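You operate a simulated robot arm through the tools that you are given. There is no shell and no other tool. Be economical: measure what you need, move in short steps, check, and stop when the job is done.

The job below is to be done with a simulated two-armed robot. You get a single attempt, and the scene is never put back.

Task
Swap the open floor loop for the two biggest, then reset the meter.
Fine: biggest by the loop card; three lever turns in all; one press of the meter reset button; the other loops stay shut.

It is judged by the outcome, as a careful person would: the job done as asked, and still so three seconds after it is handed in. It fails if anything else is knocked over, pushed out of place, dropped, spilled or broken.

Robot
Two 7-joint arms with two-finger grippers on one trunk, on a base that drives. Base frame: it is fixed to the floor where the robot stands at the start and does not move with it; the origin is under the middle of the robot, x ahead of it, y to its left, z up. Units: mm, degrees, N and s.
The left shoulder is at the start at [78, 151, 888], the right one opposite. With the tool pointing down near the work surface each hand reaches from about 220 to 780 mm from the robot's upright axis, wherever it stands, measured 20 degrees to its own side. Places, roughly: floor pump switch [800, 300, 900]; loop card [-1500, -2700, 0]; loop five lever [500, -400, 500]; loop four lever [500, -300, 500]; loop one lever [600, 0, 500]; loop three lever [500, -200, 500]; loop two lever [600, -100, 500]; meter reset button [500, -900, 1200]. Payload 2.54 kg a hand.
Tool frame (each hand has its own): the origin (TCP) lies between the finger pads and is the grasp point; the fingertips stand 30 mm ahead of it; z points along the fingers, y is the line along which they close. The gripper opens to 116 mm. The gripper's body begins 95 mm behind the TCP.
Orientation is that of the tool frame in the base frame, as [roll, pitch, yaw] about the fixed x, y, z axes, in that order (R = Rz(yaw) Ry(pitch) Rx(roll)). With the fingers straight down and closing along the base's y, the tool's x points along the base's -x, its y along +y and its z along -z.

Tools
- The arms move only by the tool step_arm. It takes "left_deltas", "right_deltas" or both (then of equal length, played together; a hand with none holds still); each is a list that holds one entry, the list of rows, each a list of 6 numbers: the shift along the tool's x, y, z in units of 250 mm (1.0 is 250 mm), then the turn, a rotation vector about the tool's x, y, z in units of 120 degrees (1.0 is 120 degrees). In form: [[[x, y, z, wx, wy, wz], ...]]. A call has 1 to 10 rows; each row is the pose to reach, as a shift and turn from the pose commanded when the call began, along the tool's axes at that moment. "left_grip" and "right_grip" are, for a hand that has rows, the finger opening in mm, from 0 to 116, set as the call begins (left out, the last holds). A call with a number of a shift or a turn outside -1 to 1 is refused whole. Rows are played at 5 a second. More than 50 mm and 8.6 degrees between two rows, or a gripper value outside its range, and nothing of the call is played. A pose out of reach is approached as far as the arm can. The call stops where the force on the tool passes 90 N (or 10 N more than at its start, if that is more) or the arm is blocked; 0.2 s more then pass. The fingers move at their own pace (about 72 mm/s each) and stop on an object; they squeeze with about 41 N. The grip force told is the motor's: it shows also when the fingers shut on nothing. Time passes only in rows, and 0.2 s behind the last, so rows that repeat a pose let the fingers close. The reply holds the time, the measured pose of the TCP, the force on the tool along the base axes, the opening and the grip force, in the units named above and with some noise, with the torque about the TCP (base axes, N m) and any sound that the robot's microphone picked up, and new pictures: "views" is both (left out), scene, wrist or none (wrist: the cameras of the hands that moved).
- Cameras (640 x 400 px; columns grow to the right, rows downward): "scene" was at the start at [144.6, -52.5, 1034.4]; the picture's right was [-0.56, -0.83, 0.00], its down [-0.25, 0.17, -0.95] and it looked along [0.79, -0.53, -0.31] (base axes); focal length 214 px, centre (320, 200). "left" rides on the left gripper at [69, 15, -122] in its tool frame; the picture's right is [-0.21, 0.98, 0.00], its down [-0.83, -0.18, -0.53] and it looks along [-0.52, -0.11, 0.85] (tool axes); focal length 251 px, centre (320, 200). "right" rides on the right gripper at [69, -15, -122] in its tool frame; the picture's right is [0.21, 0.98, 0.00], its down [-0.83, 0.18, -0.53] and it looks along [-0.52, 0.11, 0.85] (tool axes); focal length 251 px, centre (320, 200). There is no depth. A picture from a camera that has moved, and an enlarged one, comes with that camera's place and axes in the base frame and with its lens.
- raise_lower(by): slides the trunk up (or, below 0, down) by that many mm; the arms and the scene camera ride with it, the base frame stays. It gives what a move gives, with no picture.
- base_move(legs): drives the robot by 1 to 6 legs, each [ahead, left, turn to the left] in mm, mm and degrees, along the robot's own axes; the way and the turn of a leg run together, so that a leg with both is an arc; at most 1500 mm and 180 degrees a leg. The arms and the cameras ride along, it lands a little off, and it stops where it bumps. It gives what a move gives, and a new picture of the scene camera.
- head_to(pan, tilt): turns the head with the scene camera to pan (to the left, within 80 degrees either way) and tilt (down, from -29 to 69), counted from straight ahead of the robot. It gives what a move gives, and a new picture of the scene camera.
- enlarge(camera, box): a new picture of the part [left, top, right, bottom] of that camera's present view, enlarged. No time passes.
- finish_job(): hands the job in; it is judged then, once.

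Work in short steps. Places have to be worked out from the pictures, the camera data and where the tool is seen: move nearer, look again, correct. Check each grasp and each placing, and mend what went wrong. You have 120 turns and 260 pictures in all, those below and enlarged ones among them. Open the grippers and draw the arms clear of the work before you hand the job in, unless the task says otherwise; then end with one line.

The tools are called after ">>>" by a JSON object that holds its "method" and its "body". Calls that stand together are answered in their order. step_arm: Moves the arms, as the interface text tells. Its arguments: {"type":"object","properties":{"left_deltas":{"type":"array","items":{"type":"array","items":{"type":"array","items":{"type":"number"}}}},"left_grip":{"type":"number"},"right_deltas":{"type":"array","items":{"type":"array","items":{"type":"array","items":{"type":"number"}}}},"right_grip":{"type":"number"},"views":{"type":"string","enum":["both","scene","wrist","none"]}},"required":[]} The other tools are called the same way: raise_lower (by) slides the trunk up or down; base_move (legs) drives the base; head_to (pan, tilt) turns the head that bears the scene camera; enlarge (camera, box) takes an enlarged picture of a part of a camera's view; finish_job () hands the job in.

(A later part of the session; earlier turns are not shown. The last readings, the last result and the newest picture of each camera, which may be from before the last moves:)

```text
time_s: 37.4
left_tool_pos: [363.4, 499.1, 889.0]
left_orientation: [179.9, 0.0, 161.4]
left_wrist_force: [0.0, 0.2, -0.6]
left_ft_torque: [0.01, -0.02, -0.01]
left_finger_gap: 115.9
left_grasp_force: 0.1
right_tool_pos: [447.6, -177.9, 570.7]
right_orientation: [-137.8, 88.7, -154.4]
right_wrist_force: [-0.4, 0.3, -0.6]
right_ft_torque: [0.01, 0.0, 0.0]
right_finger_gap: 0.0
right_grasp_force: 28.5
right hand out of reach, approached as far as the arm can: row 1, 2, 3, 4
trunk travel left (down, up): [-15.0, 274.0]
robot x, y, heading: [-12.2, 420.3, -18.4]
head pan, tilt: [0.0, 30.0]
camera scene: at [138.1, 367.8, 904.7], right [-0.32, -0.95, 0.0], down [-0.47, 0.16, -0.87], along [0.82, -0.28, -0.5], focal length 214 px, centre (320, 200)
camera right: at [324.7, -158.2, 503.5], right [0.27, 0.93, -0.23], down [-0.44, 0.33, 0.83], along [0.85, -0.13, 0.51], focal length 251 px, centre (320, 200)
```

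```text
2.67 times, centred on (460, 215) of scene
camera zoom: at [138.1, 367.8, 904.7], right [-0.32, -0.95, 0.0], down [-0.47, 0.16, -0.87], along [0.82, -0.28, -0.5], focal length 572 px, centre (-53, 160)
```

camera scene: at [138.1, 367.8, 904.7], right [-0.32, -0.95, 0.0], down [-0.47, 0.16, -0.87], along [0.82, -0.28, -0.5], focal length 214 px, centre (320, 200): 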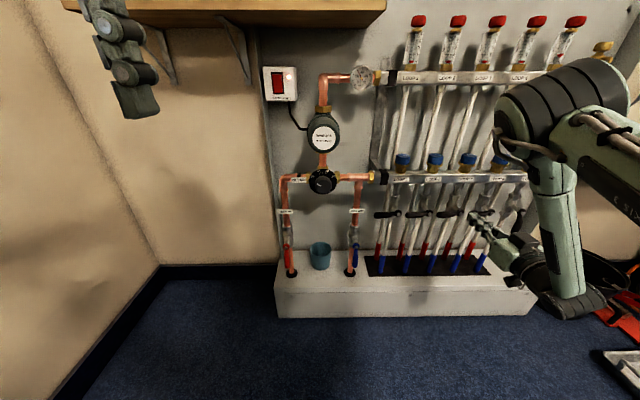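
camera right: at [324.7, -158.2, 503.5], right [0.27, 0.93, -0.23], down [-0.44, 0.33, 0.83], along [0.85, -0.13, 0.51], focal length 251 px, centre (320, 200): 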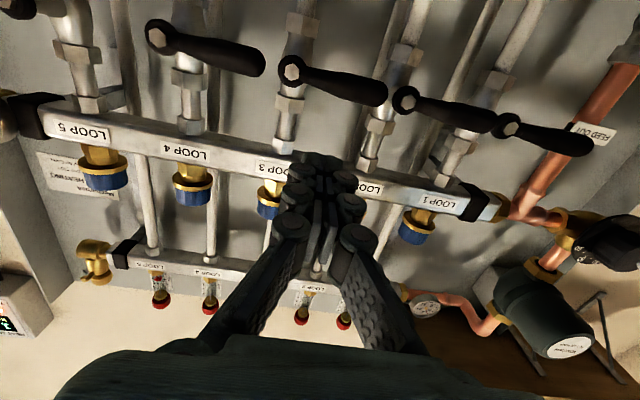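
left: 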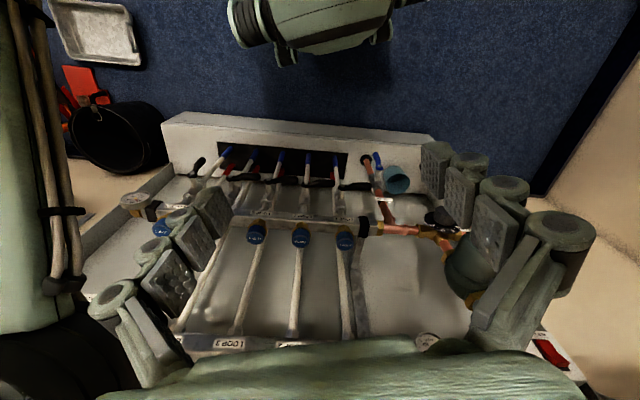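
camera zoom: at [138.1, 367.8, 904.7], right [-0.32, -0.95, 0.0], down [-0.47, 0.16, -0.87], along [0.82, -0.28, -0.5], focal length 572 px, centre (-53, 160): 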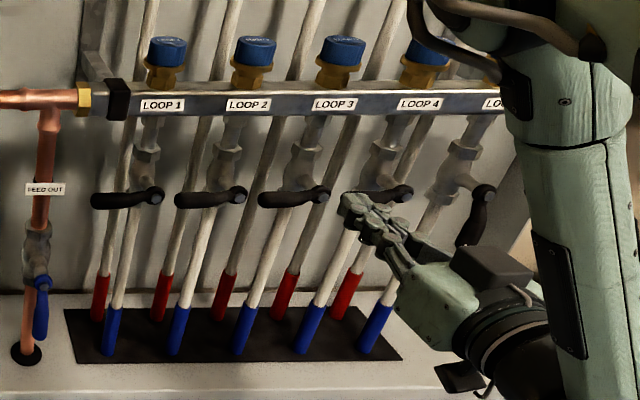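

Reach is wrist-limited when fully horizontal. I tilt the fingers 30° downward, which eases the wrist, and back off slightly.

>>> {"method": "step_arm", "body": {"right_deltas": [[[-0.03, 0.03, -0.04, 0, 0.065, 0], [-0.06, 0.06, -0.06, 0, 0.13, 0], [-0.06, 0.09, -0.06, 0, 0.195, 0], [-0.06, 0.12, -0.06, 0, 0.26, 0]]], "views": "wrist"}}

>>> {"method": "enlarge", "body": {"camera": "scene", "box": [340, 140, 580, 290]}}

```text
time_s: 38.4
left_tool_pos: [363.6, 499.1, 888.3]
left_orientation: [-179.9, -0.1, 161.4]
left_wrist_force: [-0.6, 0.0, 0.0]
left_ft_torque: [-0.01, 0.0, 0.02]
left_finger_gap: 116.1
left_grasp_force: 0.1
right_tool_pos: [444.6, -147.8, 586.1]
right_orientation: [-178.3, 58.2, 164.1]
right_wrist_force: [-0.3, -0.2, 0.1]
right_ft_torque: [0.0, -0.01, -0.01]
right_finger_gap: 0.0
right_grasp_force: 29.2
trunk travel left (down, up): [-15.0, 274.0]
robot x, y, heading: [-10.2, 413.7, -18.7]
head pan, tilt: [0.0, 30.0]
camera right: at [305.4, -118.8, 592.2], right [0.18, 0.96, -0.2], down [0.04, 0.19, 0.98], along [0.98, -0.19, 0.0], focal length 251 px, centre (320, 200)
```

right: 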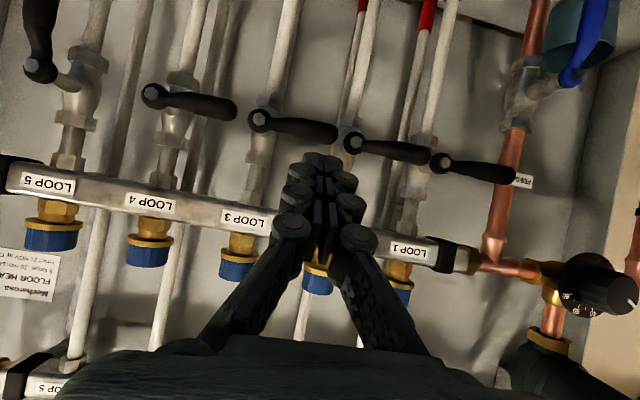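

```text
2.67 times, centred on (460, 215) of scene
camera zoom: at [138.1, 367.8, 904.7], right [-0.32, -0.95, 0.0], down [-0.47, 0.16, -0.87], along [0.82, -0.28, -0.5], focal length 572 px, centre (-53, 160)
```

zoom: 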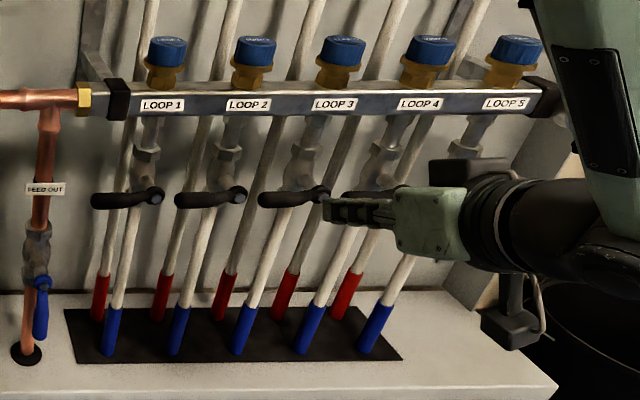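

All in reach now. Cross-check puts lever 3's pivot at (552,−245,523), handle 79 mm long. I move the tips to just above the handle's middle (tip ≈ (586,−196,555)).

>>> {"method": "step_arm", "body": {"right_deltas": [[[-0.05, -0.03, 0.1, 0, 0, 0], [-0.1, -0.03, 0.2, 0, 0, 0], [-0.14, -0.03, 0.3, 0, 0, 0], [-0.18, -0.03, 0.39, 0, 0, 0], [-0.21, -0.03, 0.452, 0, 0, 0]]], "views": "wrist"}}

>>> {"method": "enlarge", "body": {"camera": "scene", "box": [400, 150, 520, 225]}}

```text
time_s: 39.6
left_tool_pos: [363.0, 499.8, 889.0]
left_orientation: [-180.0, -0.1, 161.4]
left_wrist_force: [-0.6, -0.3, 0.5]
left_ft_torque: [0.0, 0.01, -0.01]
left_finger_gap: 115.9
left_grasp_force: 0.1
right_tool_pos: [557.4, -190.7, 572.6]
right_orientation: [-178.4, 58.3, 164.1]
right_wrist_force: [0.3, -0.3, 0.6]
right_ft_torque: [0.01, -0.01, 0.02]
right_finger_gap: 0.0
right_grasp_force: 28.7
trunk travel left (down, up): [-15.0, 274.0]
robot x, y, heading: [-9.6, 421.5, -18.5]
head pan, tilt: [0.0, 30.0]
camera right: at [418.6, -163.3, 578.0], right [0.18, 0.96, -0.2], down [0.04, 0.19, 0.98], along [0.98, -0.19, 0.0], focal length 251 px, centre (320, 200)
```

right: 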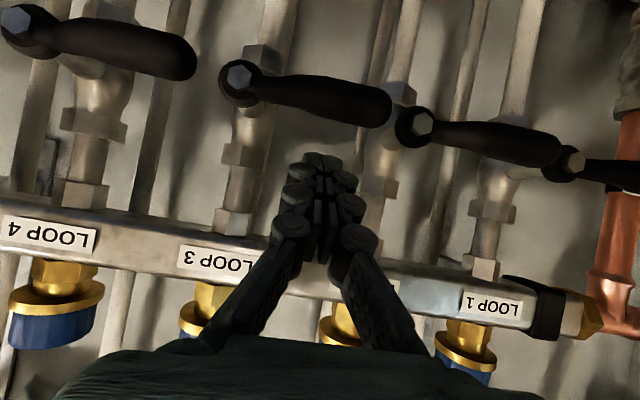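

```text
5.33 times, centred on (460, 188) of scene
camera zoom: at [138.1, 367.8, 904.8], right [-0.32, -0.95, 0.0], down [-0.47, 0.16, -0.87], along [0.82, -0.28, -0.5], focal length 1144 px, centre (-427, 267)
```

zoom: 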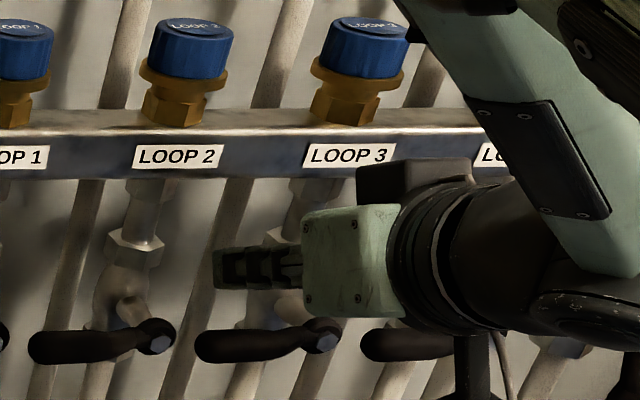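

Tip is ~17 mm past the lever plane, above the handle. I push down along the first half of the arc.

>>> {"method": "step_arm", "body": {"right_deltas": [[[0.071, 0.004, 0.044, 0, 0, 0], [0.126, 0.02, 0.078, 0, 0, 0], [0.18, 0.016, 0.112, 0, 0, 0], [0.233, -0.002, 0.144, 0, 0, 0]]], "views": "wrist"}}

>>> {"method": "enlarge", "body": {"camera": "scene", "box": [400, 150, 520, 225]}}

```text
time_s: 40.6
left_tool_pos: [363.6, 501.1, 888.1]
left_orientation: [-180.0, 0.1, 161.4]
left_wrist_force: [-0.6, 0.1, -0.7]
left_ft_torque: [-0.02, 0.0, 0.01]
left_finger_gap: 116.1
left_grasp_force: 0.0
right_tool_pos: [558.7, -195.2, 504.4]
right_orientation: [-178.4, 58.2, 164.1]
right_wrist_force: [2.1, 0.9, 0.1]
right_ft_torque: [-0.03, 0.0, 0.04]
right_finger_gap: 0.0
right_grasp_force: 29.0
trunk travel left (down, up): [-15.0, 274.0]
robot x, y, heading: [-9.1, 419.0, -18.4]
head pan, tilt: [0.0, 30.0]
camera right: at [419.8, -166.9, 510.9], right [0.18, 0.96, -0.2], down [0.04, 0.19, 0.98], along [0.98, -0.19, 0.0], focal length 251 px, centre (320, 200)
```

right: 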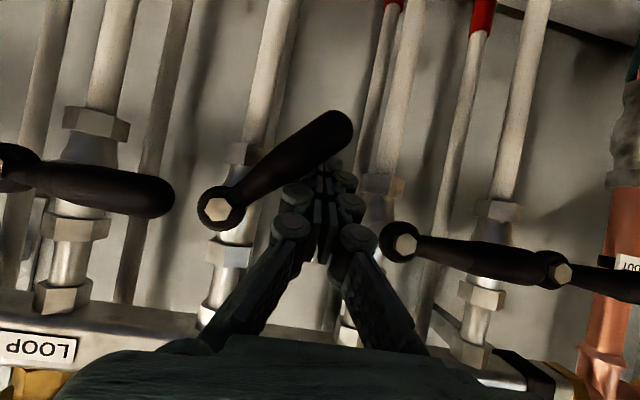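

```text
5.33 times, centred on (460, 188) of scene
camera zoom: at [138.2, 367.9, 904.7], right [-0.32, -0.95, 0.0], down [-0.47, 0.16, -0.87], along [0.82, -0.28, -0.5], focal length 1144 px, centre (-427, 267)
```

zoom: 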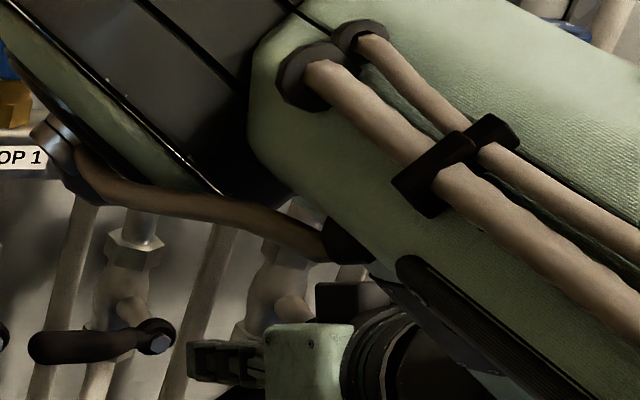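

Lever 3 follows nicely (~45°). I complete the arc to straight down.

>>> {"method": "step_arm", "body": {"right_deltas": [[[0.049, -0.038, 0.031, 0, 0, 0], [0.087, -0.09, 0.054, 0, 0, 0], [0.11, -0.14, 0.069, 0, 0, 0], [0.11, -0.168, 0.069, 0, 0, 0]]], "views": "both"}}

```text
time_s: 41.6
left_tool_pos: [362.0, 503.2, 886.4]
left_orientation: [-180.0, 0.0, 161.6]
left_wrist_force: [0.1, 0.4, -0.5]
left_ft_torque: [-0.02, 0.0, 0.0]
left_finger_gap: 115.9
left_grasp_force: 0.1
right_tool_pos: [556.9, -215.6, 471.0]
right_orientation: [-179.8, 58.5, 165.0]
right_wrist_force: [4.7, 2.7, -1.4]
right_ft_torque: [-0.01, 0.02, -0.03]
right_finger_gap: 0.2
right_grasp_force: 28.3
trunk travel left (down, up): [-15.0, 274.0]
robot x, y, heading: [-15.7, 416.8, -18.3]
head pan, tilt: [0.0, 30.0]
stopped in row 4 (right hand): the force on the tool passed its limit at 96 N (the readings are from after the stop); the commanded pose is now the measured one
camera scene: at [138.1, 369.6, 904.1], right [-0.32, -0.95, 0.0], down [-0.47, 0.16, -0.87], along [0.82, -0.27, -0.5], focal length 214 px, centre (320, 200)
camera right: at [417.1, -193.0, 475.8], right [0.15, 0.97, -0.18], down [0.03, 0.18, 0.98], along [0.99, -0.15, 0.0], focal length 251 px, centre (320, 200)
```

scene: 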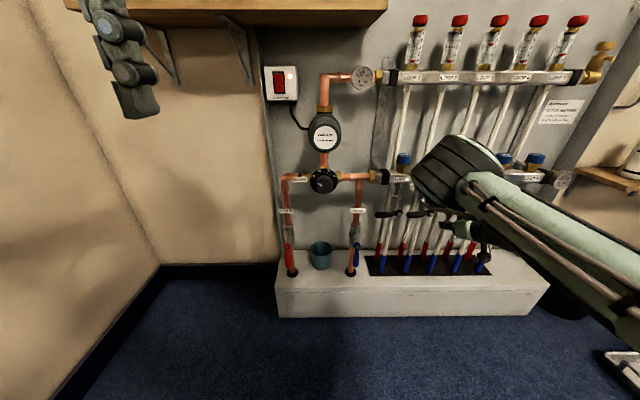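
right: 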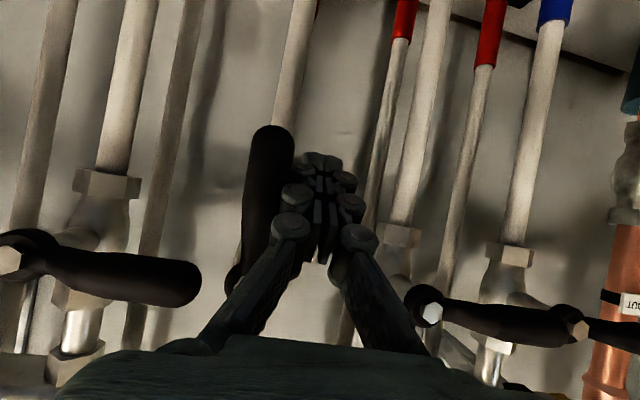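

Stopped at 96 N with lever 3 looking vertical — likely its end stop. I ease off left and draw back to inspect.

>>> {"method": "step_arm", "body": {"right_deltas": [[[0, 0.06, 0, 0, 0, 0], [-0.03, 0.08, -0.15, 0, 0, 0], [-0.09, 0.08, -0.3, 0, 0, 0], [-0.15, 0.08, -0.45, 0, 0, 0], [-0.2, 0.08, -0.55, 0, 0, 0]]], "views": "both"}}

>>> {"method": "enlarge", "body": {"camera": "scene", "box": [380, 0, 640, 160]}}

>>> {"method": "enlarge", "body": {"camera": "scene", "box": [360, 140, 600, 290]}}

```text
time_s: 42.8
left_tool_pos: [362.6, 502.2, 889.1]
left_orientation: [180.0, 0.0, 161.7]
left_wrist_force: [-1.0, -0.5, -1.2]
left_ft_torque: [-0.01, 0.04, -0.01]
left_finger_gap: 116.1
left_grasp_force: 0.1
right_tool_pos: [473.2, -170.3, 584.7]
right_orientation: [-179.9, 58.6, 164.7]
right_wrist_force: [0.3, -0.3, 0.6]
right_ft_torque: [0.01, -0.01, -0.02]
right_finger_gap: 0.0
right_grasp_force: 28.6
trunk travel left (down, up): [-15.0, 274.0]
robot x, y, heading: [-14.1, 421.2, -18.5]
head pan, tilt: [0.0, 30.0]
camera scene: at [137.7, 369.5, 904.7], right [-0.32, -0.95, 0.0], down [-0.47, 0.16, -0.87], along [0.82, -0.27, -0.5], focal length 214 px, centre (320, 200)
camera right: at [333.8, -148.1, 590.2], right [0.15, 0.97, -0.18], down [0.03, 0.18, 0.98], along [0.99, -0.16, 0.0], focal length 251 px, centre (320, 200)
```

scene: 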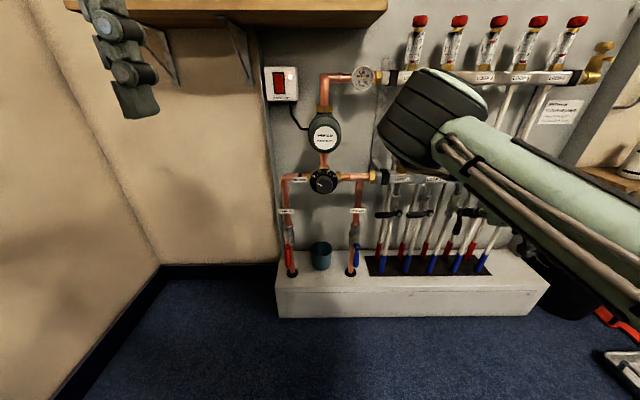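
right: 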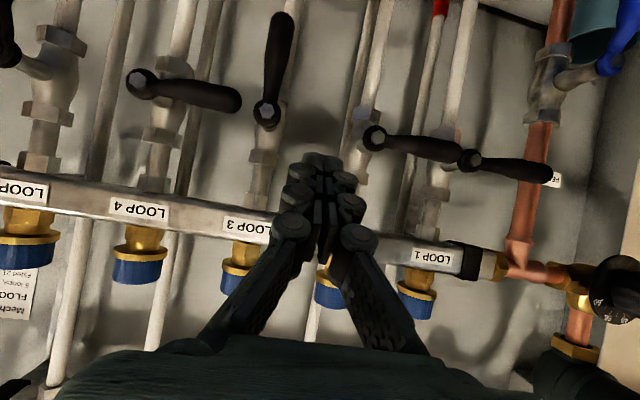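

```text
2.46 times, centred on (510, 80) of scene
camera zoom: at [137.7, 369.5, 904.7], right [-0.32, -0.95, 0.0], down [-0.47, 0.16, -0.87], along [0.82, -0.27, -0.5], focal length 528 px, centre (-148, 495)
```

zoom: 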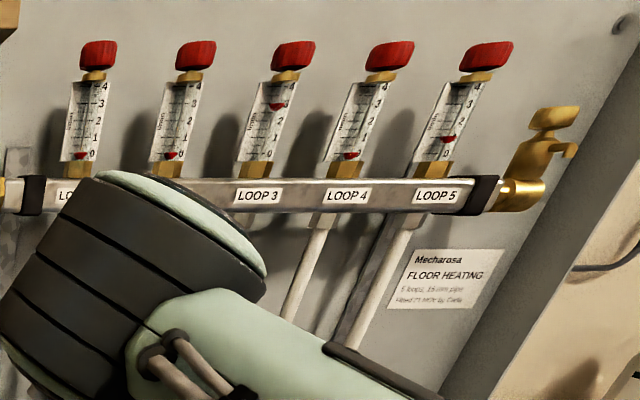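

```text
2.67 times, centred on (480, 215) of scene
camera zoom: at [137.7, 369.5, 904.7], right [-0.32, -0.95, 0.0], down [-0.47, 0.16, -0.87], along [0.82, -0.27, -0.5], focal length 572 px, centre (-107, 160)
```

zoom: 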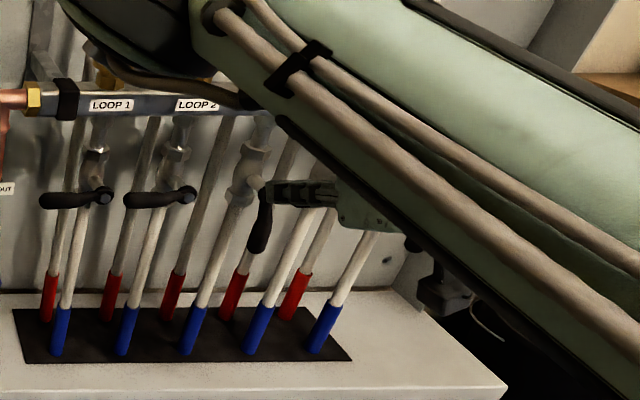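

Lever 3 is fully down and its flow reads ~3. Next lever 5: I shift the base right by one L3→L5 distance (backing off first).

>>> {"method": "base_move", "body": {"legs": [[-120, 0, 0], [0, -197, 0], [100, 0, 0]]}}

>>> {"method": "step_arm", "body": {"right_deltas": [[[0, 0, 0, 0, 0, 0]]], "views": "wrist"}}

```text
time_s: 46.9
left_tool_pos: [282.2, 325.5, 887.1]
left_orientation: [180.0, -0.1, 162.0]
left_wrist_force: [0.2, -0.4, 0.3]
left_ft_torque: [-0.01, 0.01, 0.0]
left_finger_gap: 116.0
left_grasp_force: 0.2
right_tool_pos: [397.8, -348.3, 584.9]
right_orientation: [-179.8, 58.4, 165.1]
right_wrist_force: [-0.4, -0.6, -0.5]
right_ft_torque: [0.03, -0.03, 0.0]
right_finger_gap: 0.1
right_grasp_force: 28.6
trunk travel left (down, up): [-15.0, 274.0]
robot x, y, heading: [-89.8, 239.4, -18.0]
head pan, tilt: [0.0, 30.0]
camera scene: at [58.4, 191.4, 904.7], right [-0.31, -0.95, 0.0], down [-0.48, 0.15, -0.87], along [0.82, -0.27, -0.5], focal length 214 px, centre (320, 200)
```

scene: 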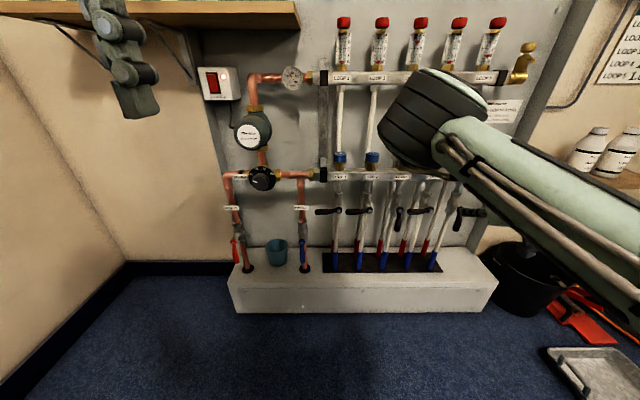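

```text
time_s: 47.3
left_tool_pos: [282.8, 324.0, 889.6]
left_orientation: [180.0, 0.0, 161.9]
left_wrist_force: [0.7, -0.1, 0.5]
left_ft_torque: [-0.03, -0.03, -0.01]
left_finger_gap: 116.3
left_grasp_force: 0.1
right_tool_pos: [397.1, -347.7, 584.9]
right_orientation: [-179.7, 58.4, 165.1]
right_wrist_force: [-0.7, -0.1, 1.1]
right_ft_torque: [0.0, -0.03, 0.0]
right_finger_gap: 0.0
right_grasp_force: 28.1
trunk travel left (down, up): [-15.0, 274.0]
robot x, y, heading: [-87.2, 240.1, -18.0]
head pan, tilt: [0.0, 30.0]
camera right: at [258.0, -325.2, 589.8], right [0.15, 0.97, -0.19], down [0.03, 0.18, 0.98], along [0.99, -0.15, 0.0], focal length 251 px, centre (320, 200)
```

right: 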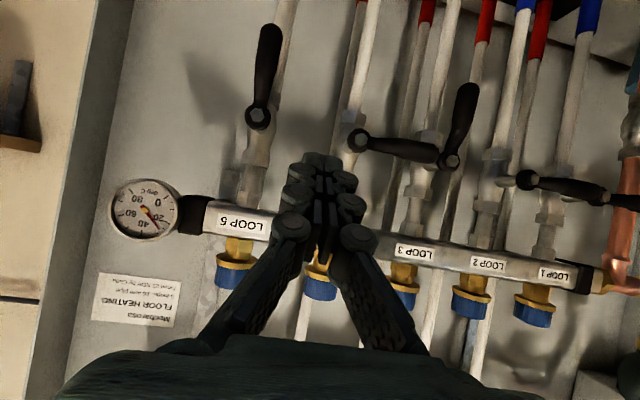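

Lever 5's pivot re-measured at (480,−431,523). I go to the standoff right of and level with its lower handle.

>>> {"method": "step_arm", "body": {"right_deltas": [[[0.086, -0.1, 0.05, 0, 0, 0], [0.172, -0.2, 0.13, 0, 0, 0], [0.258, -0.3, 0.2, 0, 0, 0], [0.344, -0.348, 0.278, 0, 0, 0]]], "views": "both"}}

```text
time_s: 48.3
left_tool_pos: [282.0, 325.5, 889.4]
left_orientation: [179.9, 0.1, 162.0]
left_wrist_force: [-0.7, 0.6, -0.6]
left_ft_torque: [0.02, 0.02, -0.03]
left_finger_gap: 115.9
left_grasp_force: 0.0
right_tool_pos: [388.5, -434.6, 475.5]
right_orientation: [-179.7, 58.5, 165.1]
right_wrist_force: [0.0, -0.2, 0.9]
right_ft_torque: [-0.02, 0.02, 0.02]
right_finger_gap: 0.3
right_grasp_force: 28.6
trunk travel left (down, up): [-15.0, 274.0]
robot x, y, heading: [-91.1, 239.0, -18.0]
head pan, tilt: [0.0, 30.0]
camera scene: at [58.4, 191.4, 904.8], right [-0.31, -0.95, 0.0], down [-0.48, 0.15, -0.87], along [0.82, -0.27, -0.5], focal length 214 px, centre (320, 200)
camera right: at [249.1, -412.4, 480.0], right [0.15, 0.97, -0.19], down [0.03, 0.18, 0.98], along [0.99, -0.15, 0.0], focal length 251 px, centre (320, 200)
```

scene: 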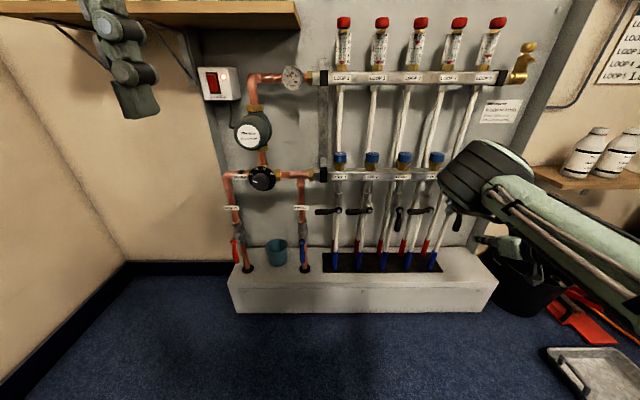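
right: 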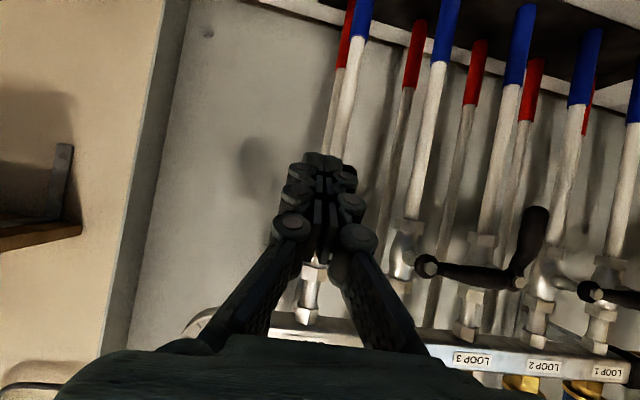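

The tip is ~30 mm right of lever 5 (hidden behind the fingers, as computed). I advance 77 mm along the wall normal.

>>> {"method": "step_arm", "body": {"right_deltas": [[[-0.08, -0.009, 0.131, 0, 0, 0], [-0.161, -0.017, 0.262, 0, 0, 0]]], "views": "both"}}

>>> {"method": "enlarge", "body": {"camera": "scene", "box": [400, 180, 520, 255]}}

```text
time_s: 48.9
left_tool_pos: [282.3, 325.2, 888.2]
left_orientation: [-179.9, 0.1, 162.0]
left_wrist_force: [0.0, -0.5, 0.6]
left_ft_torque: [0.03, 0.03, 0.01]
left_finger_gap: 116.1
left_grasp_force: 0.1
right_tool_pos: [457.2, -459.3, 472.8]
right_orientation: [-179.7, 58.4, 165.0]
right_wrist_force: [-0.3, -0.6, 1.0]
right_ft_torque: [-0.01, 0.01, -0.01]
right_finger_gap: 0.0
right_grasp_force: 28.8
trunk travel left (down, up): [-15.0, 274.0]
robot x, y, heading: [-90.8, 240.7, -18.2]
head pan, tilt: [0.0, 30.0]
camera scene: at [58.4, 191.4, 904.7], right [-0.31, -0.95, 0.0], down [-0.48, 0.15, -0.87], along [0.82, -0.27, -0.5], focal length 214 px, centre (320, 200)
camera right: at [318.2, -436.4, 477.5], right [0.15, 0.97, -0.19], down [0.03, 0.18, 0.98], along [0.99, -0.15, 0.0], focal length 251 px, centre (320, 200)
```

scene: 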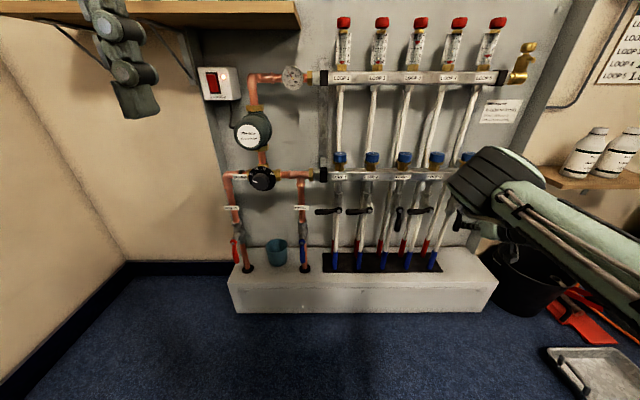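
right: 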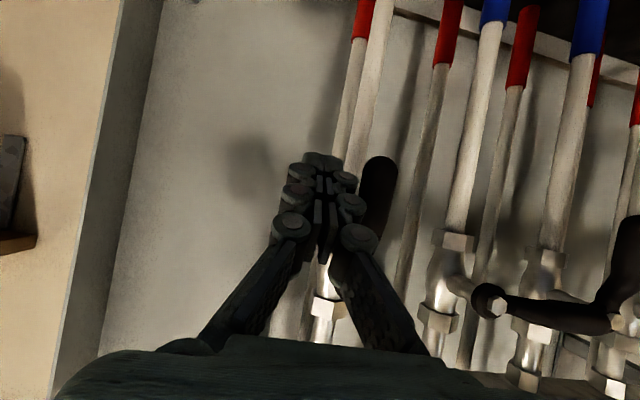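

```text
5.33 times, centred on (460, 218) of scene
camera zoom: at [58.4, 191.4, 904.7], right [-0.31, -0.95, 0.0], down [-0.48, 0.15, -0.87], along [0.82, -0.27, -0.5], focal length 1144 px, centre (-427, 107)
```

zoom: 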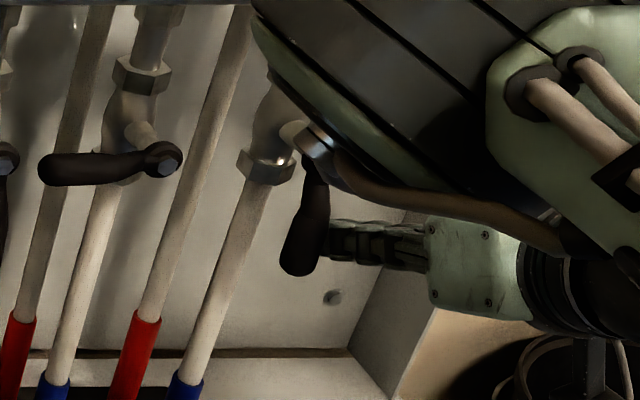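

Fingers sit right beside lever 5. I push left along the first half of the arc, backing 4 mm off the wall to pass the pipe.

>>> {"method": "step_arm", "body": {"right_deltas": [[[0.006, 0.058, -0.011, 0, 0, 0], [0.01, 0.11, -0.006, 0, 0, 0], [0.007, 0.174, -0.004, 0, 0, 0], [-0.01, 0.232, -0.011, 0, 0, 0]]], "views": "wrist"}}

```text
time_s: 49.9
left_tool_pos: [281.8, 324.2, 887.9]
left_orientation: [-180.0, 0.0, 162.0]
left_wrist_force: [-0.2, -0.1, -0.2]
left_ft_torque: [0.01, -0.01, 0.01]
left_finger_gap: 116.2
left_grasp_force: 0.1
right_tool_pos: [474.9, -404.3, 477.4]
right_orientation: [-179.8, 58.4, 165.0]
right_wrist_force: [-2.7, 0.0, -0.4]
right_ft_torque: [0.03, -0.07, 0.0]
right_finger_gap: 0.0
right_grasp_force: 28.5
trunk travel left (down, up): [-15.0, 274.0]
robot x, y, heading: [-90.1, 241.8, -18.1]
head pan, tilt: [0.0, 30.0]
camera right: at [334.8, -380.7, 482.9], right [0.15, 0.97, -0.18], down [0.03, 0.18, 0.98], along [0.99, -0.15, 0.0], focal length 251 px, centre (320, 200)
```

right: 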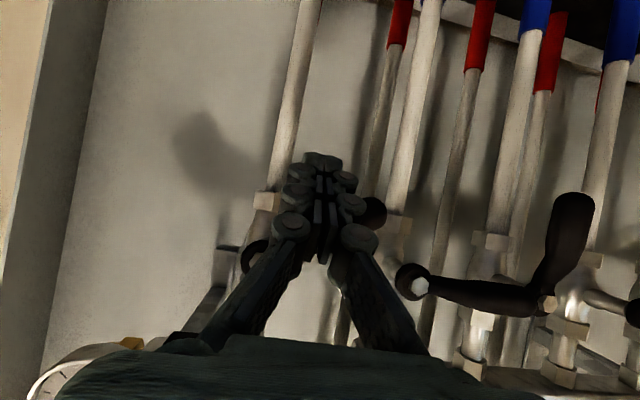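

Lever 5 is past 45°. I finish the arc upward to horizontal.

>>> {"method": "step_arm", "body": {"right_deltas": [[[-0.029, 0.054, -0.014, 0, 0, 0], [-0.071, 0.098, -0.038, 0, 0, 0], [-0.121, 0.13, -0.067, 0, 0, 0], [-0.138, 0.13, -0.077, 0, 0, 0], [-0.16, 0.13, -0.09, 0, 0, 0]]], "views": "both"}}

>>> {"method": "enlarge", "body": {"camera": "scene", "box": [400, 180, 520, 255]}}

```text
time_s: 51.1
left_tool_pos: [284.9, 322.1, 886.7]
left_orientation: [179.8, -0.3, 162.0]
left_wrist_force: [-0.8, -0.8, 0.0]
left_ft_torque: [0.02, -0.01, 0.02]
left_finger_gap: 116.0
left_grasp_force: 0.0
right_tool_pos: [479.7, -372.2, 506.4]
right_orientation: [179.8, 56.8, 164.4]
right_wrist_force: [-10.4, -5.4, -48.4]
right_ft_torque: [0.08, -0.06, -0.01]
right_finger_gap: 6.0
right_grasp_force: 28.6
trunk travel left (down, up): [-15.0, 274.0]
robot x, y, heading: [-94.3, 239.9, -18.3]
head pan, tilt: [0.0, 30.0]
camera scene: at [60.9, 188.2, 903.3], right [-0.31, -0.95, 0.0], down [-0.48, 0.16, -0.86], along [0.82, -0.27, -0.5], focal length 214 px, centre (320, 200)
camera right: at [340.7, -350.1, 514.9], right [0.14, 0.97, -0.18], down [0.05, 0.17, 0.98], along [0.99, -0.15, -0.03], focal length 251 px, centre (320, 200)
```

scene: 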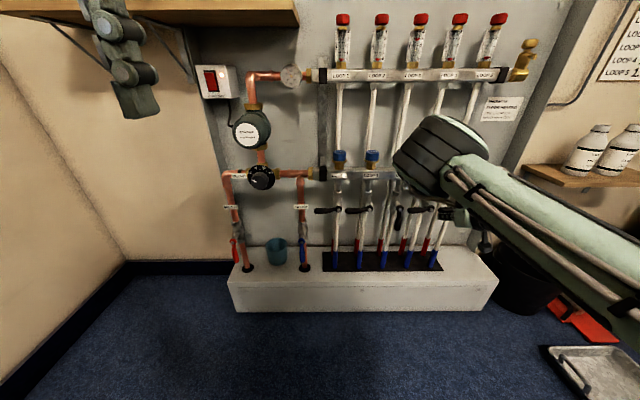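
right: 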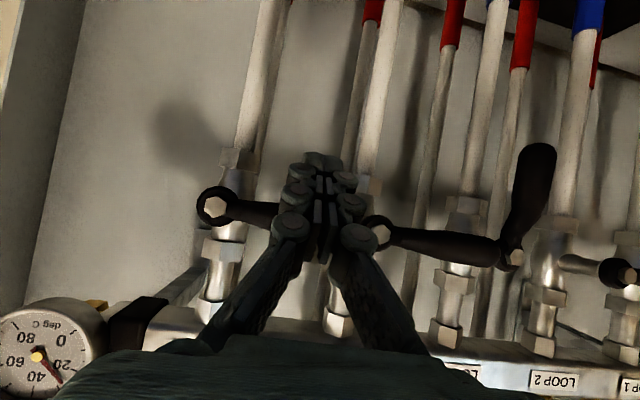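

```text
5.33 times, centred on (460, 218) of scene
camera zoom: at [60.9, 188.2, 903.3], right [-0.31, -0.95, 0.0], down [-0.48, 0.16, -0.86], along [0.82, -0.27, -0.5], focal length 1144 px, centre (-427, 107)
```

zoom: 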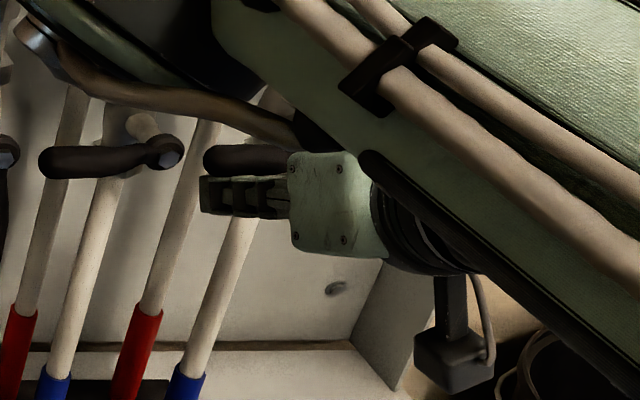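

Lever 5 is horizontal against its stop (48 N). I lower off it and draw back, then check the flow tubes.

>>> {"method": "step_arm", "body": {"right_deltas": [[[0.1, 0, 0.05, 0, 0, 0], [0.1, 0, -0.1, 0, 0, 0], [0.05, 0, -0.25, 0, 0, 0], [-0.02, 0, -0.4, 0, 0, 0], [-0.1, 0, -0.55, 0, 0, 0]]], "views": "both"}}

>>> {"method": "enlarge", "body": {"camera": "scene", "box": [320, 0, 560, 150]}}

```text
time_s: 52.3
left_tool_pos: [282.9, 325.1, 888.4]
left_orientation: [180.0, 0.1, 162.0]
left_wrist_force: [0.1, -0.3, -0.7]
left_ft_torque: [0.01, 0.04, 0.0]
left_finger_gap: 116.0
left_grasp_force: 0.0
right_tool_pos: [386.6, -344.0, 616.6]
right_orientation: [-179.9, 58.4, 165.0]
right_wrist_force: [-1.0, -0.3, -0.7]
right_ft_torque: [0.0, -0.03, 0.0]
right_finger_gap: 0.0
right_grasp_force: 28.7
trunk travel left (down, up): [-15.0, 274.0]
robot x, y, heading: [-91.8, 238.2, -18.0]
head pan, tilt: [0.0, 30.0]
camera scene: at [58.5, 191.3, 904.7], right [-0.31, -0.95, 0.0], down [-0.48, 0.15, -0.87], along [0.82, -0.27, -0.5], focal length 214 px, centre (320, 200)
camera right: at [247.3, -322.7, 622.3], right [0.15, 0.97, -0.18], down [0.03, 0.18, 0.98], along [0.99, -0.15, 0.0], focal length 251 px, centre (320, 200)
```

scene: 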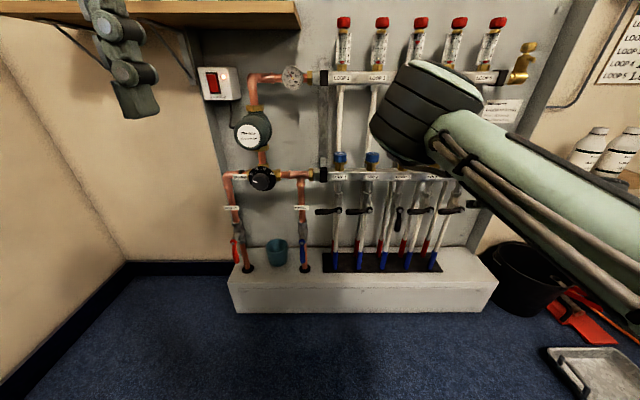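
right: 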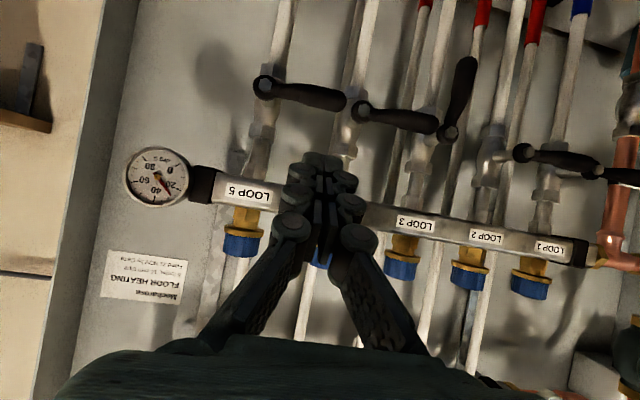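

```text
2.67 times, centred on (440, 75) of scene
camera zoom: at [58.5, 191.3, 904.7], right [-0.31, -0.95, 0.0], down [-0.48, 0.15, -0.87], along [0.82, -0.27, -0.5], focal length 572 px, centre (0, 533)
```

zoom: 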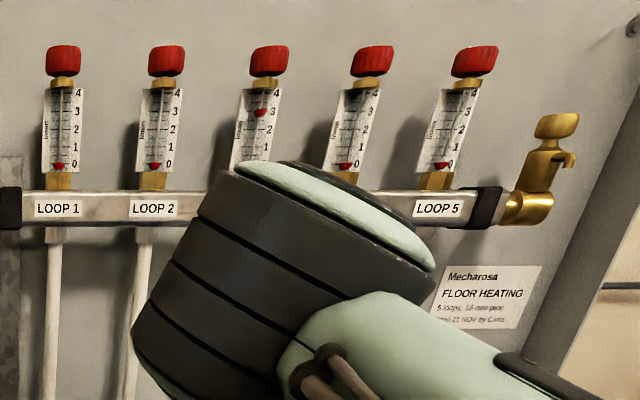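

Loop 5 reads 0, loop 3 reads 3. Now lever 2: base back off, left 297 mm, forward again.

>>> {"method": "base_move", "body": {"legs": [[-80, 0, 0], [0, 297, 0], [80, 0, 0]]}}

>>> {"method": "step_arm", "body": {"right_deltas": [[[0, 0, 0, 0, 0, 0]]], "views": "wrist"}}

```text
time_s: 57.0
left_tool_pos: [370.9, 602.0, 888.3]
left_orientation: [-180.0, 0.0, 161.5]
left_wrist_force: [-0.7, 1.0, -0.4]
left_ft_torque: [0.03, -0.01, -0.01]
left_finger_gap: 115.8
left_grasp_force: 0.0
right_tool_pos: [471.5, -68.4, 616.4]
right_orientation: [-179.7, 58.6, 164.7]
right_wrist_force: [-0.3, -0.6, -0.5]
right_ft_torque: [-0.01, 0.0, -0.03]
right_finger_gap: 0.1
right_grasp_force: 28.8
trunk travel left (down, up): [-15.0, 274.0]
robot x, y, heading: [-2.8, 518.9, -18.4]
head pan, tilt: [0.0, 30.0]
camera scene: at [146.4, 469.6, 904.7], right [-0.32, -0.95, 0.0], down [-0.47, 0.16, -0.87], along [0.82, -0.27, -0.5], focal length 214 px, centre (320, 200)
```

scene: 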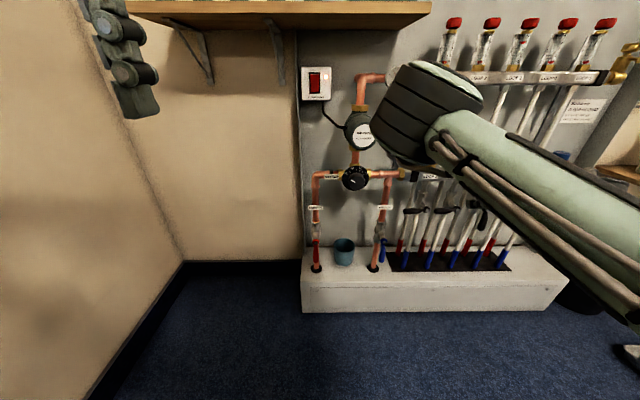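

```text
time_s: 57.4
left_tool_pos: [371.6, 602.2, 888.4]
left_orientation: [-180.0, 0.0, 161.6]
left_wrist_force: [0.3, 0.2, 0.1]
left_ft_torque: [-0.04, 0.0, 0.03]
left_finger_gap: 116.1
left_grasp_force: 0.2
right_tool_pos: [472.6, -69.2, 616.6]
right_orientation: [-179.9, 58.4, 164.7]
right_wrist_force: [-0.7, -0.2, 0.3]
right_ft_torque: [0.03, 0.03, 0.02]
right_finger_gap: 0.1
right_grasp_force: 28.0
trunk travel left (down, up): [-15.0, 274.0]
robot x, y, heading: [-1.9, 517.1, -18.6]
head pan, tilt: [0.0, 30.0]
camera right: at [332.3, -45.8, 621.9], right [0.15, 0.97, -0.18], down [0.03, 0.18, 0.98], along [0.99, -0.15, 0.0], focal length 251 px, centre (320, 200)
```

right: 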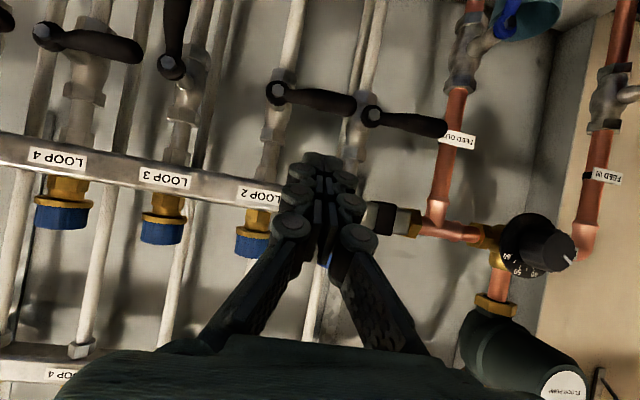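

Pivot 2 measured at (577,−148,521). I move the tips to just above lever 2's handle.

>>> {"method": "step_arm", "body": {"right_deltas": [[[-0.02, 0.03, 0.1, 0, 0, 0], [-0.04, 0.032, 0.2, 0, 0, 0], [-0.06, 0.032, 0.3, 0, 0, 0], [-0.08, 0.032, 0.4, 0, 0, 0], [-0.097, 0.032, 0.486, 0, 0, 0]]], "views": "both"}}

```text
time_s: 58.6
left_tool_pos: [370.8, 602.9, 889.4]
left_orientation: [-180.0, 0.0, 161.5]
left_wrist_force: [-0.3, 0.9, -0.2]
left_ft_torque: [0.0, 0.02, -0.01]
left_finger_gap: 115.9
left_grasp_force: 0.0
right_tool_pos: [587.2, -93.2, 572.8]
right_orientation: [-179.6, 58.3, 164.7]
right_wrist_force: [0.5, 1.0, 0.4]
right_ft_torque: [0.04, 0.03, 0.0]
right_finger_gap: 0.0
right_grasp_force: 28.2
trunk travel left (down, up): [-15.0, 274.0]
robot x, y, heading: [-7.1, 520.8, -18.4]
head pan, tilt: [0.0, 30.0]
camera scene: at [146.4, 469.6, 904.8], right [-0.32, -0.95, 0.0], down [-0.47, 0.16, -0.87], along [0.82, -0.27, -0.5], focal length 214 px, centre (320, 200)
camera right: at [446.6, -69.6, 578.3], right [0.15, 0.97, -0.19], down [0.03, 0.18, 0.98], along [0.99, -0.16, 0.0], focal length 251 px, centre (320, 200)
```

scene: 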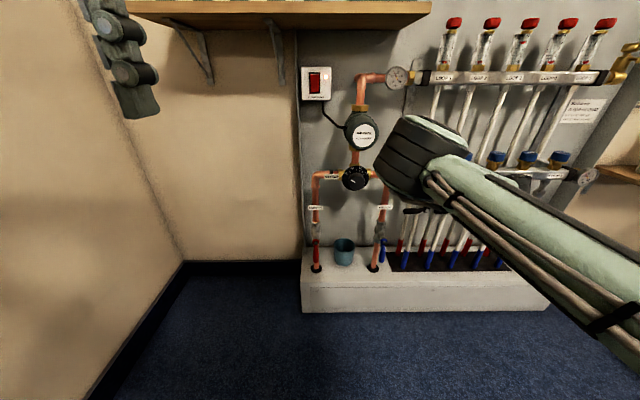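
right: 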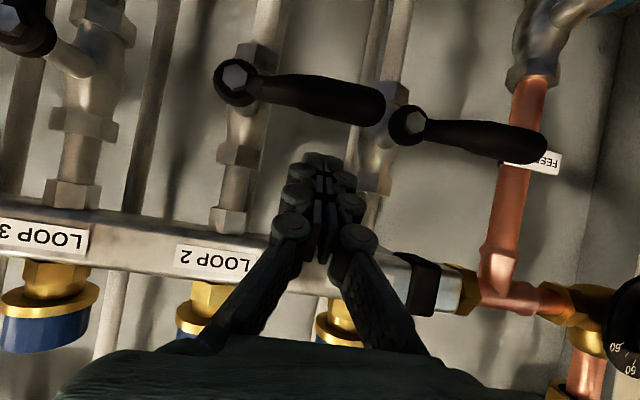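

Same geometry as lever 3. I push down the first half of the arc.

>>> {"method": "step_arm", "body": {"right_deltas": [[[0.071, 0.004, 0.044, 0, 0, 0], [0.126, 0.02, 0.078, 0, 0, 0], [0.18, 0.016, 0.112, 0, 0, 0], [0.233, -0.002, 0.144, 0, 0, 0]]], "views": "wrist"}}

```text
time_s: 59.6
left_tool_pos: [371.2, 603.4, 888.0]
left_orientation: [179.9, 0.0, 161.6]
left_wrist_force: [-0.8, 0.3, 0.3]
left_ft_torque: [-0.02, -0.01, -0.03]
left_finger_gap: 116.0
left_grasp_force: 0.0
right_tool_pos: [586.4, -93.9, 504.8]
right_orientation: [-179.8, 58.4, 164.7]
right_wrist_force: [0.7, 0.8, 1.4]
right_ft_torque: [-0.07, -0.01, 0.0]
right_finger_gap: 0.4
right_grasp_force: 28.7
trunk travel left (down, up): [-15.0, 274.0]
robot x, y, heading: [0.8, 518.0, -18.4]
head pan, tilt: [0.0, 30.0]
camera right: at [446.7, -70.5, 510.0], right [0.15, 0.97, -0.18], down [0.03, 0.18, 0.98], along [0.99, -0.15, 0.0], focal length 251 px, centre (320, 200)
```

right: 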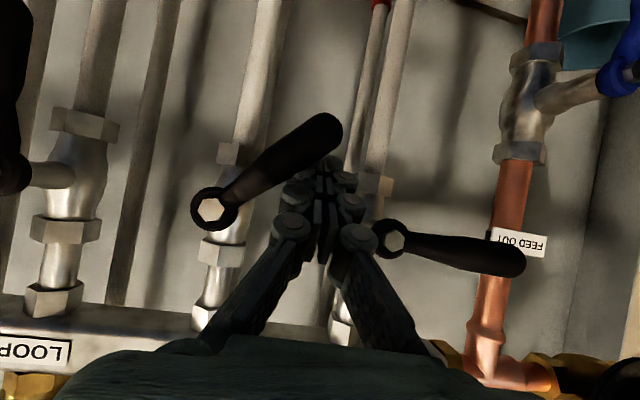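

Halfway; lever 1 stays clear. I finish the arc.

>>> {"method": "step_arm", "body": {"right_deltas": [[[0.049, -0.038, 0.031, 0, 0, 0], [0.087, -0.09, 0.054, 0, 0, 0], [0.11, -0.14, 0.069, 0, 0, 0], [0.11, -0.168, 0.069, 0, 0, 0]]], "views": "wrist"}}

```text
time_s: 60.6
left_tool_pos: [369.6, 607.2, 890.2]
left_orientation: [-179.8, 0.3, 161.6]
left_wrist_force: [0.0, -0.5, -0.5]
left_ft_torque: [0.03, -0.02, 0.0]
left_finger_gap: 116.1
left_grasp_force: 0.1
right_tool_pos: [580.3, -118.9, 477.0]
right_orientation: [179.3, 58.7, 165.5]
right_wrist_force: [-29.7, 74.6, 21.9]
right_ft_torque: [-0.89, 0.17, -1.63]
right_finger_gap: 0.0
right_grasp_force: 28.1
trunk travel left (down, up): [-15.0, 274.0]
robot x, y, heading: [-6.6, 518.3, -18.3]
head pan, tilt: [0.0, 30.0]
camera right: at [440.9, -100.6, 480.9], right [0.13, 0.98, -0.18], down [0.02, 0.18, 0.98], along [0.99, -0.13, 0.01], focal length 251 px, centre (320, 200)
```

right: 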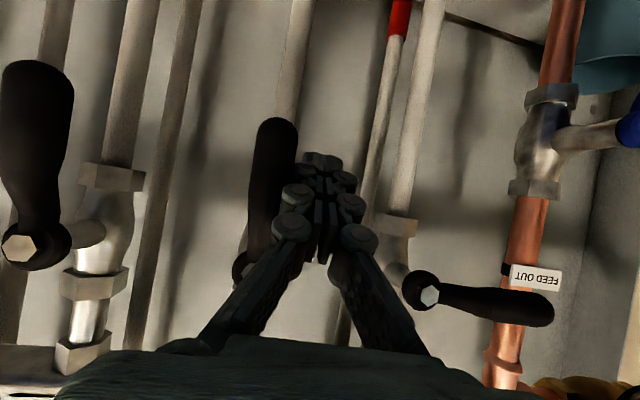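

Lever 2 is vertical and at its stop. I ease off left, retract, and check the flows.

>>> {"method": "step_arm", "body": {"right_deltas": [[[0, 0.08, 0, 0, 0, 0], [-0.03, 0.1, -0.15, 0, 0, 0], [-0.09, 0.1, -0.3, 0, 0, 0], [-0.15, 0.1, -0.45, 0, 0, 0], [-0.2, 0.1, -0.6, 0, 0, 0], [-0.25, 0.1, -0.75, 0, 0, 0]]], "views": "both"}}

>>> {"method": "enlarge", "body": {"camera": "scene", "box": [400, 0, 640, 150]}}

```text
time_s: 62.0
left_tool_pos: [370.4, 602.8, 887.4]
left_orientation: [180.0, 0.1, 161.6]
left_wrist_force: [0.3, -0.8, -0.7]
left_ft_torque: [0.02, -0.01, -0.04]
left_finger_gap: 116.1
left_grasp_force: 0.1
right_tool_pos: [461.6, -73.7, 625.8]
right_orientation: [-179.6, 58.5, 164.7]
right_wrist_force: [-0.5, -0.5, 0.0]
right_ft_torque: [0.02, -0.03, -0.02]
right_finger_gap: 0.2
right_grasp_force: 28.7
trunk travel left (down, up): [-15.0, 274.0]
robot x, y, heading: [-8.1, 516.6, -18.3]
head pan, tilt: [0.0, 30.0]
camera scene: at [146.4, 469.6, 904.7], right [-0.32, -0.95, 0.0], down [-0.47, 0.16, -0.87], along [0.82, -0.27, -0.5], focal length 214 px, centre (320, 200)
camera right: at [322.3, -51.3, 630.7], right [0.15, 0.97, -0.19], down [0.03, 0.18, 0.98], along [0.99, -0.15, 0.0], focal length 251 px, centre (320, 200)
```

scene: 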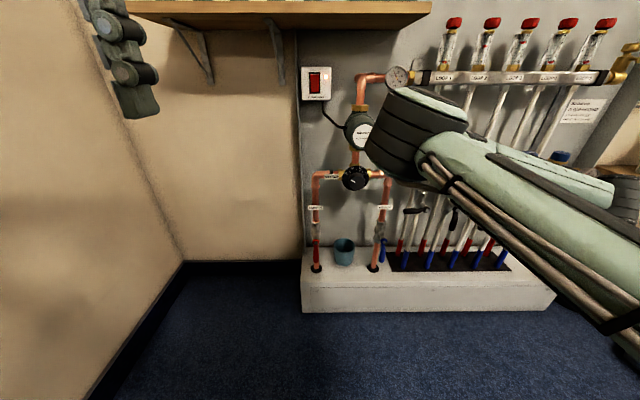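
right: 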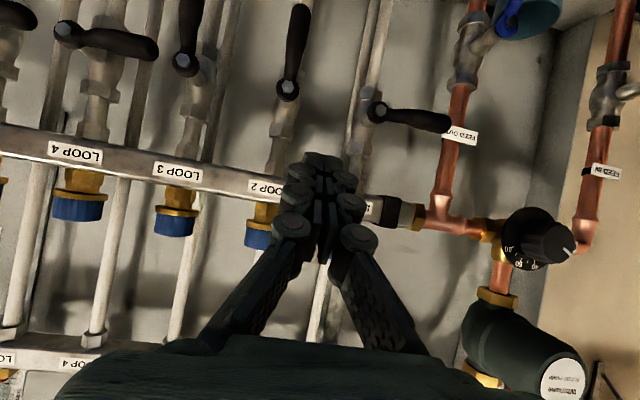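

```text
2.67 times, centred on (520, 75) of scene
camera zoom: at [146.4, 469.6, 904.7], right [-0.32, -0.95, 0.0], down [-0.47, 0.16, -0.87], along [0.82, -0.27, -0.5], focal length 572 px, centre (-213, 533)
```

zoom: 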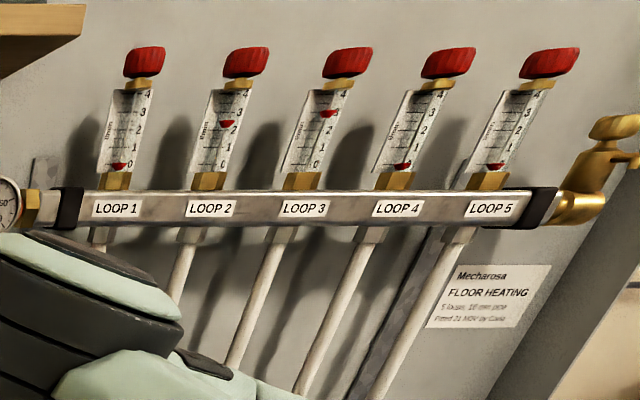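

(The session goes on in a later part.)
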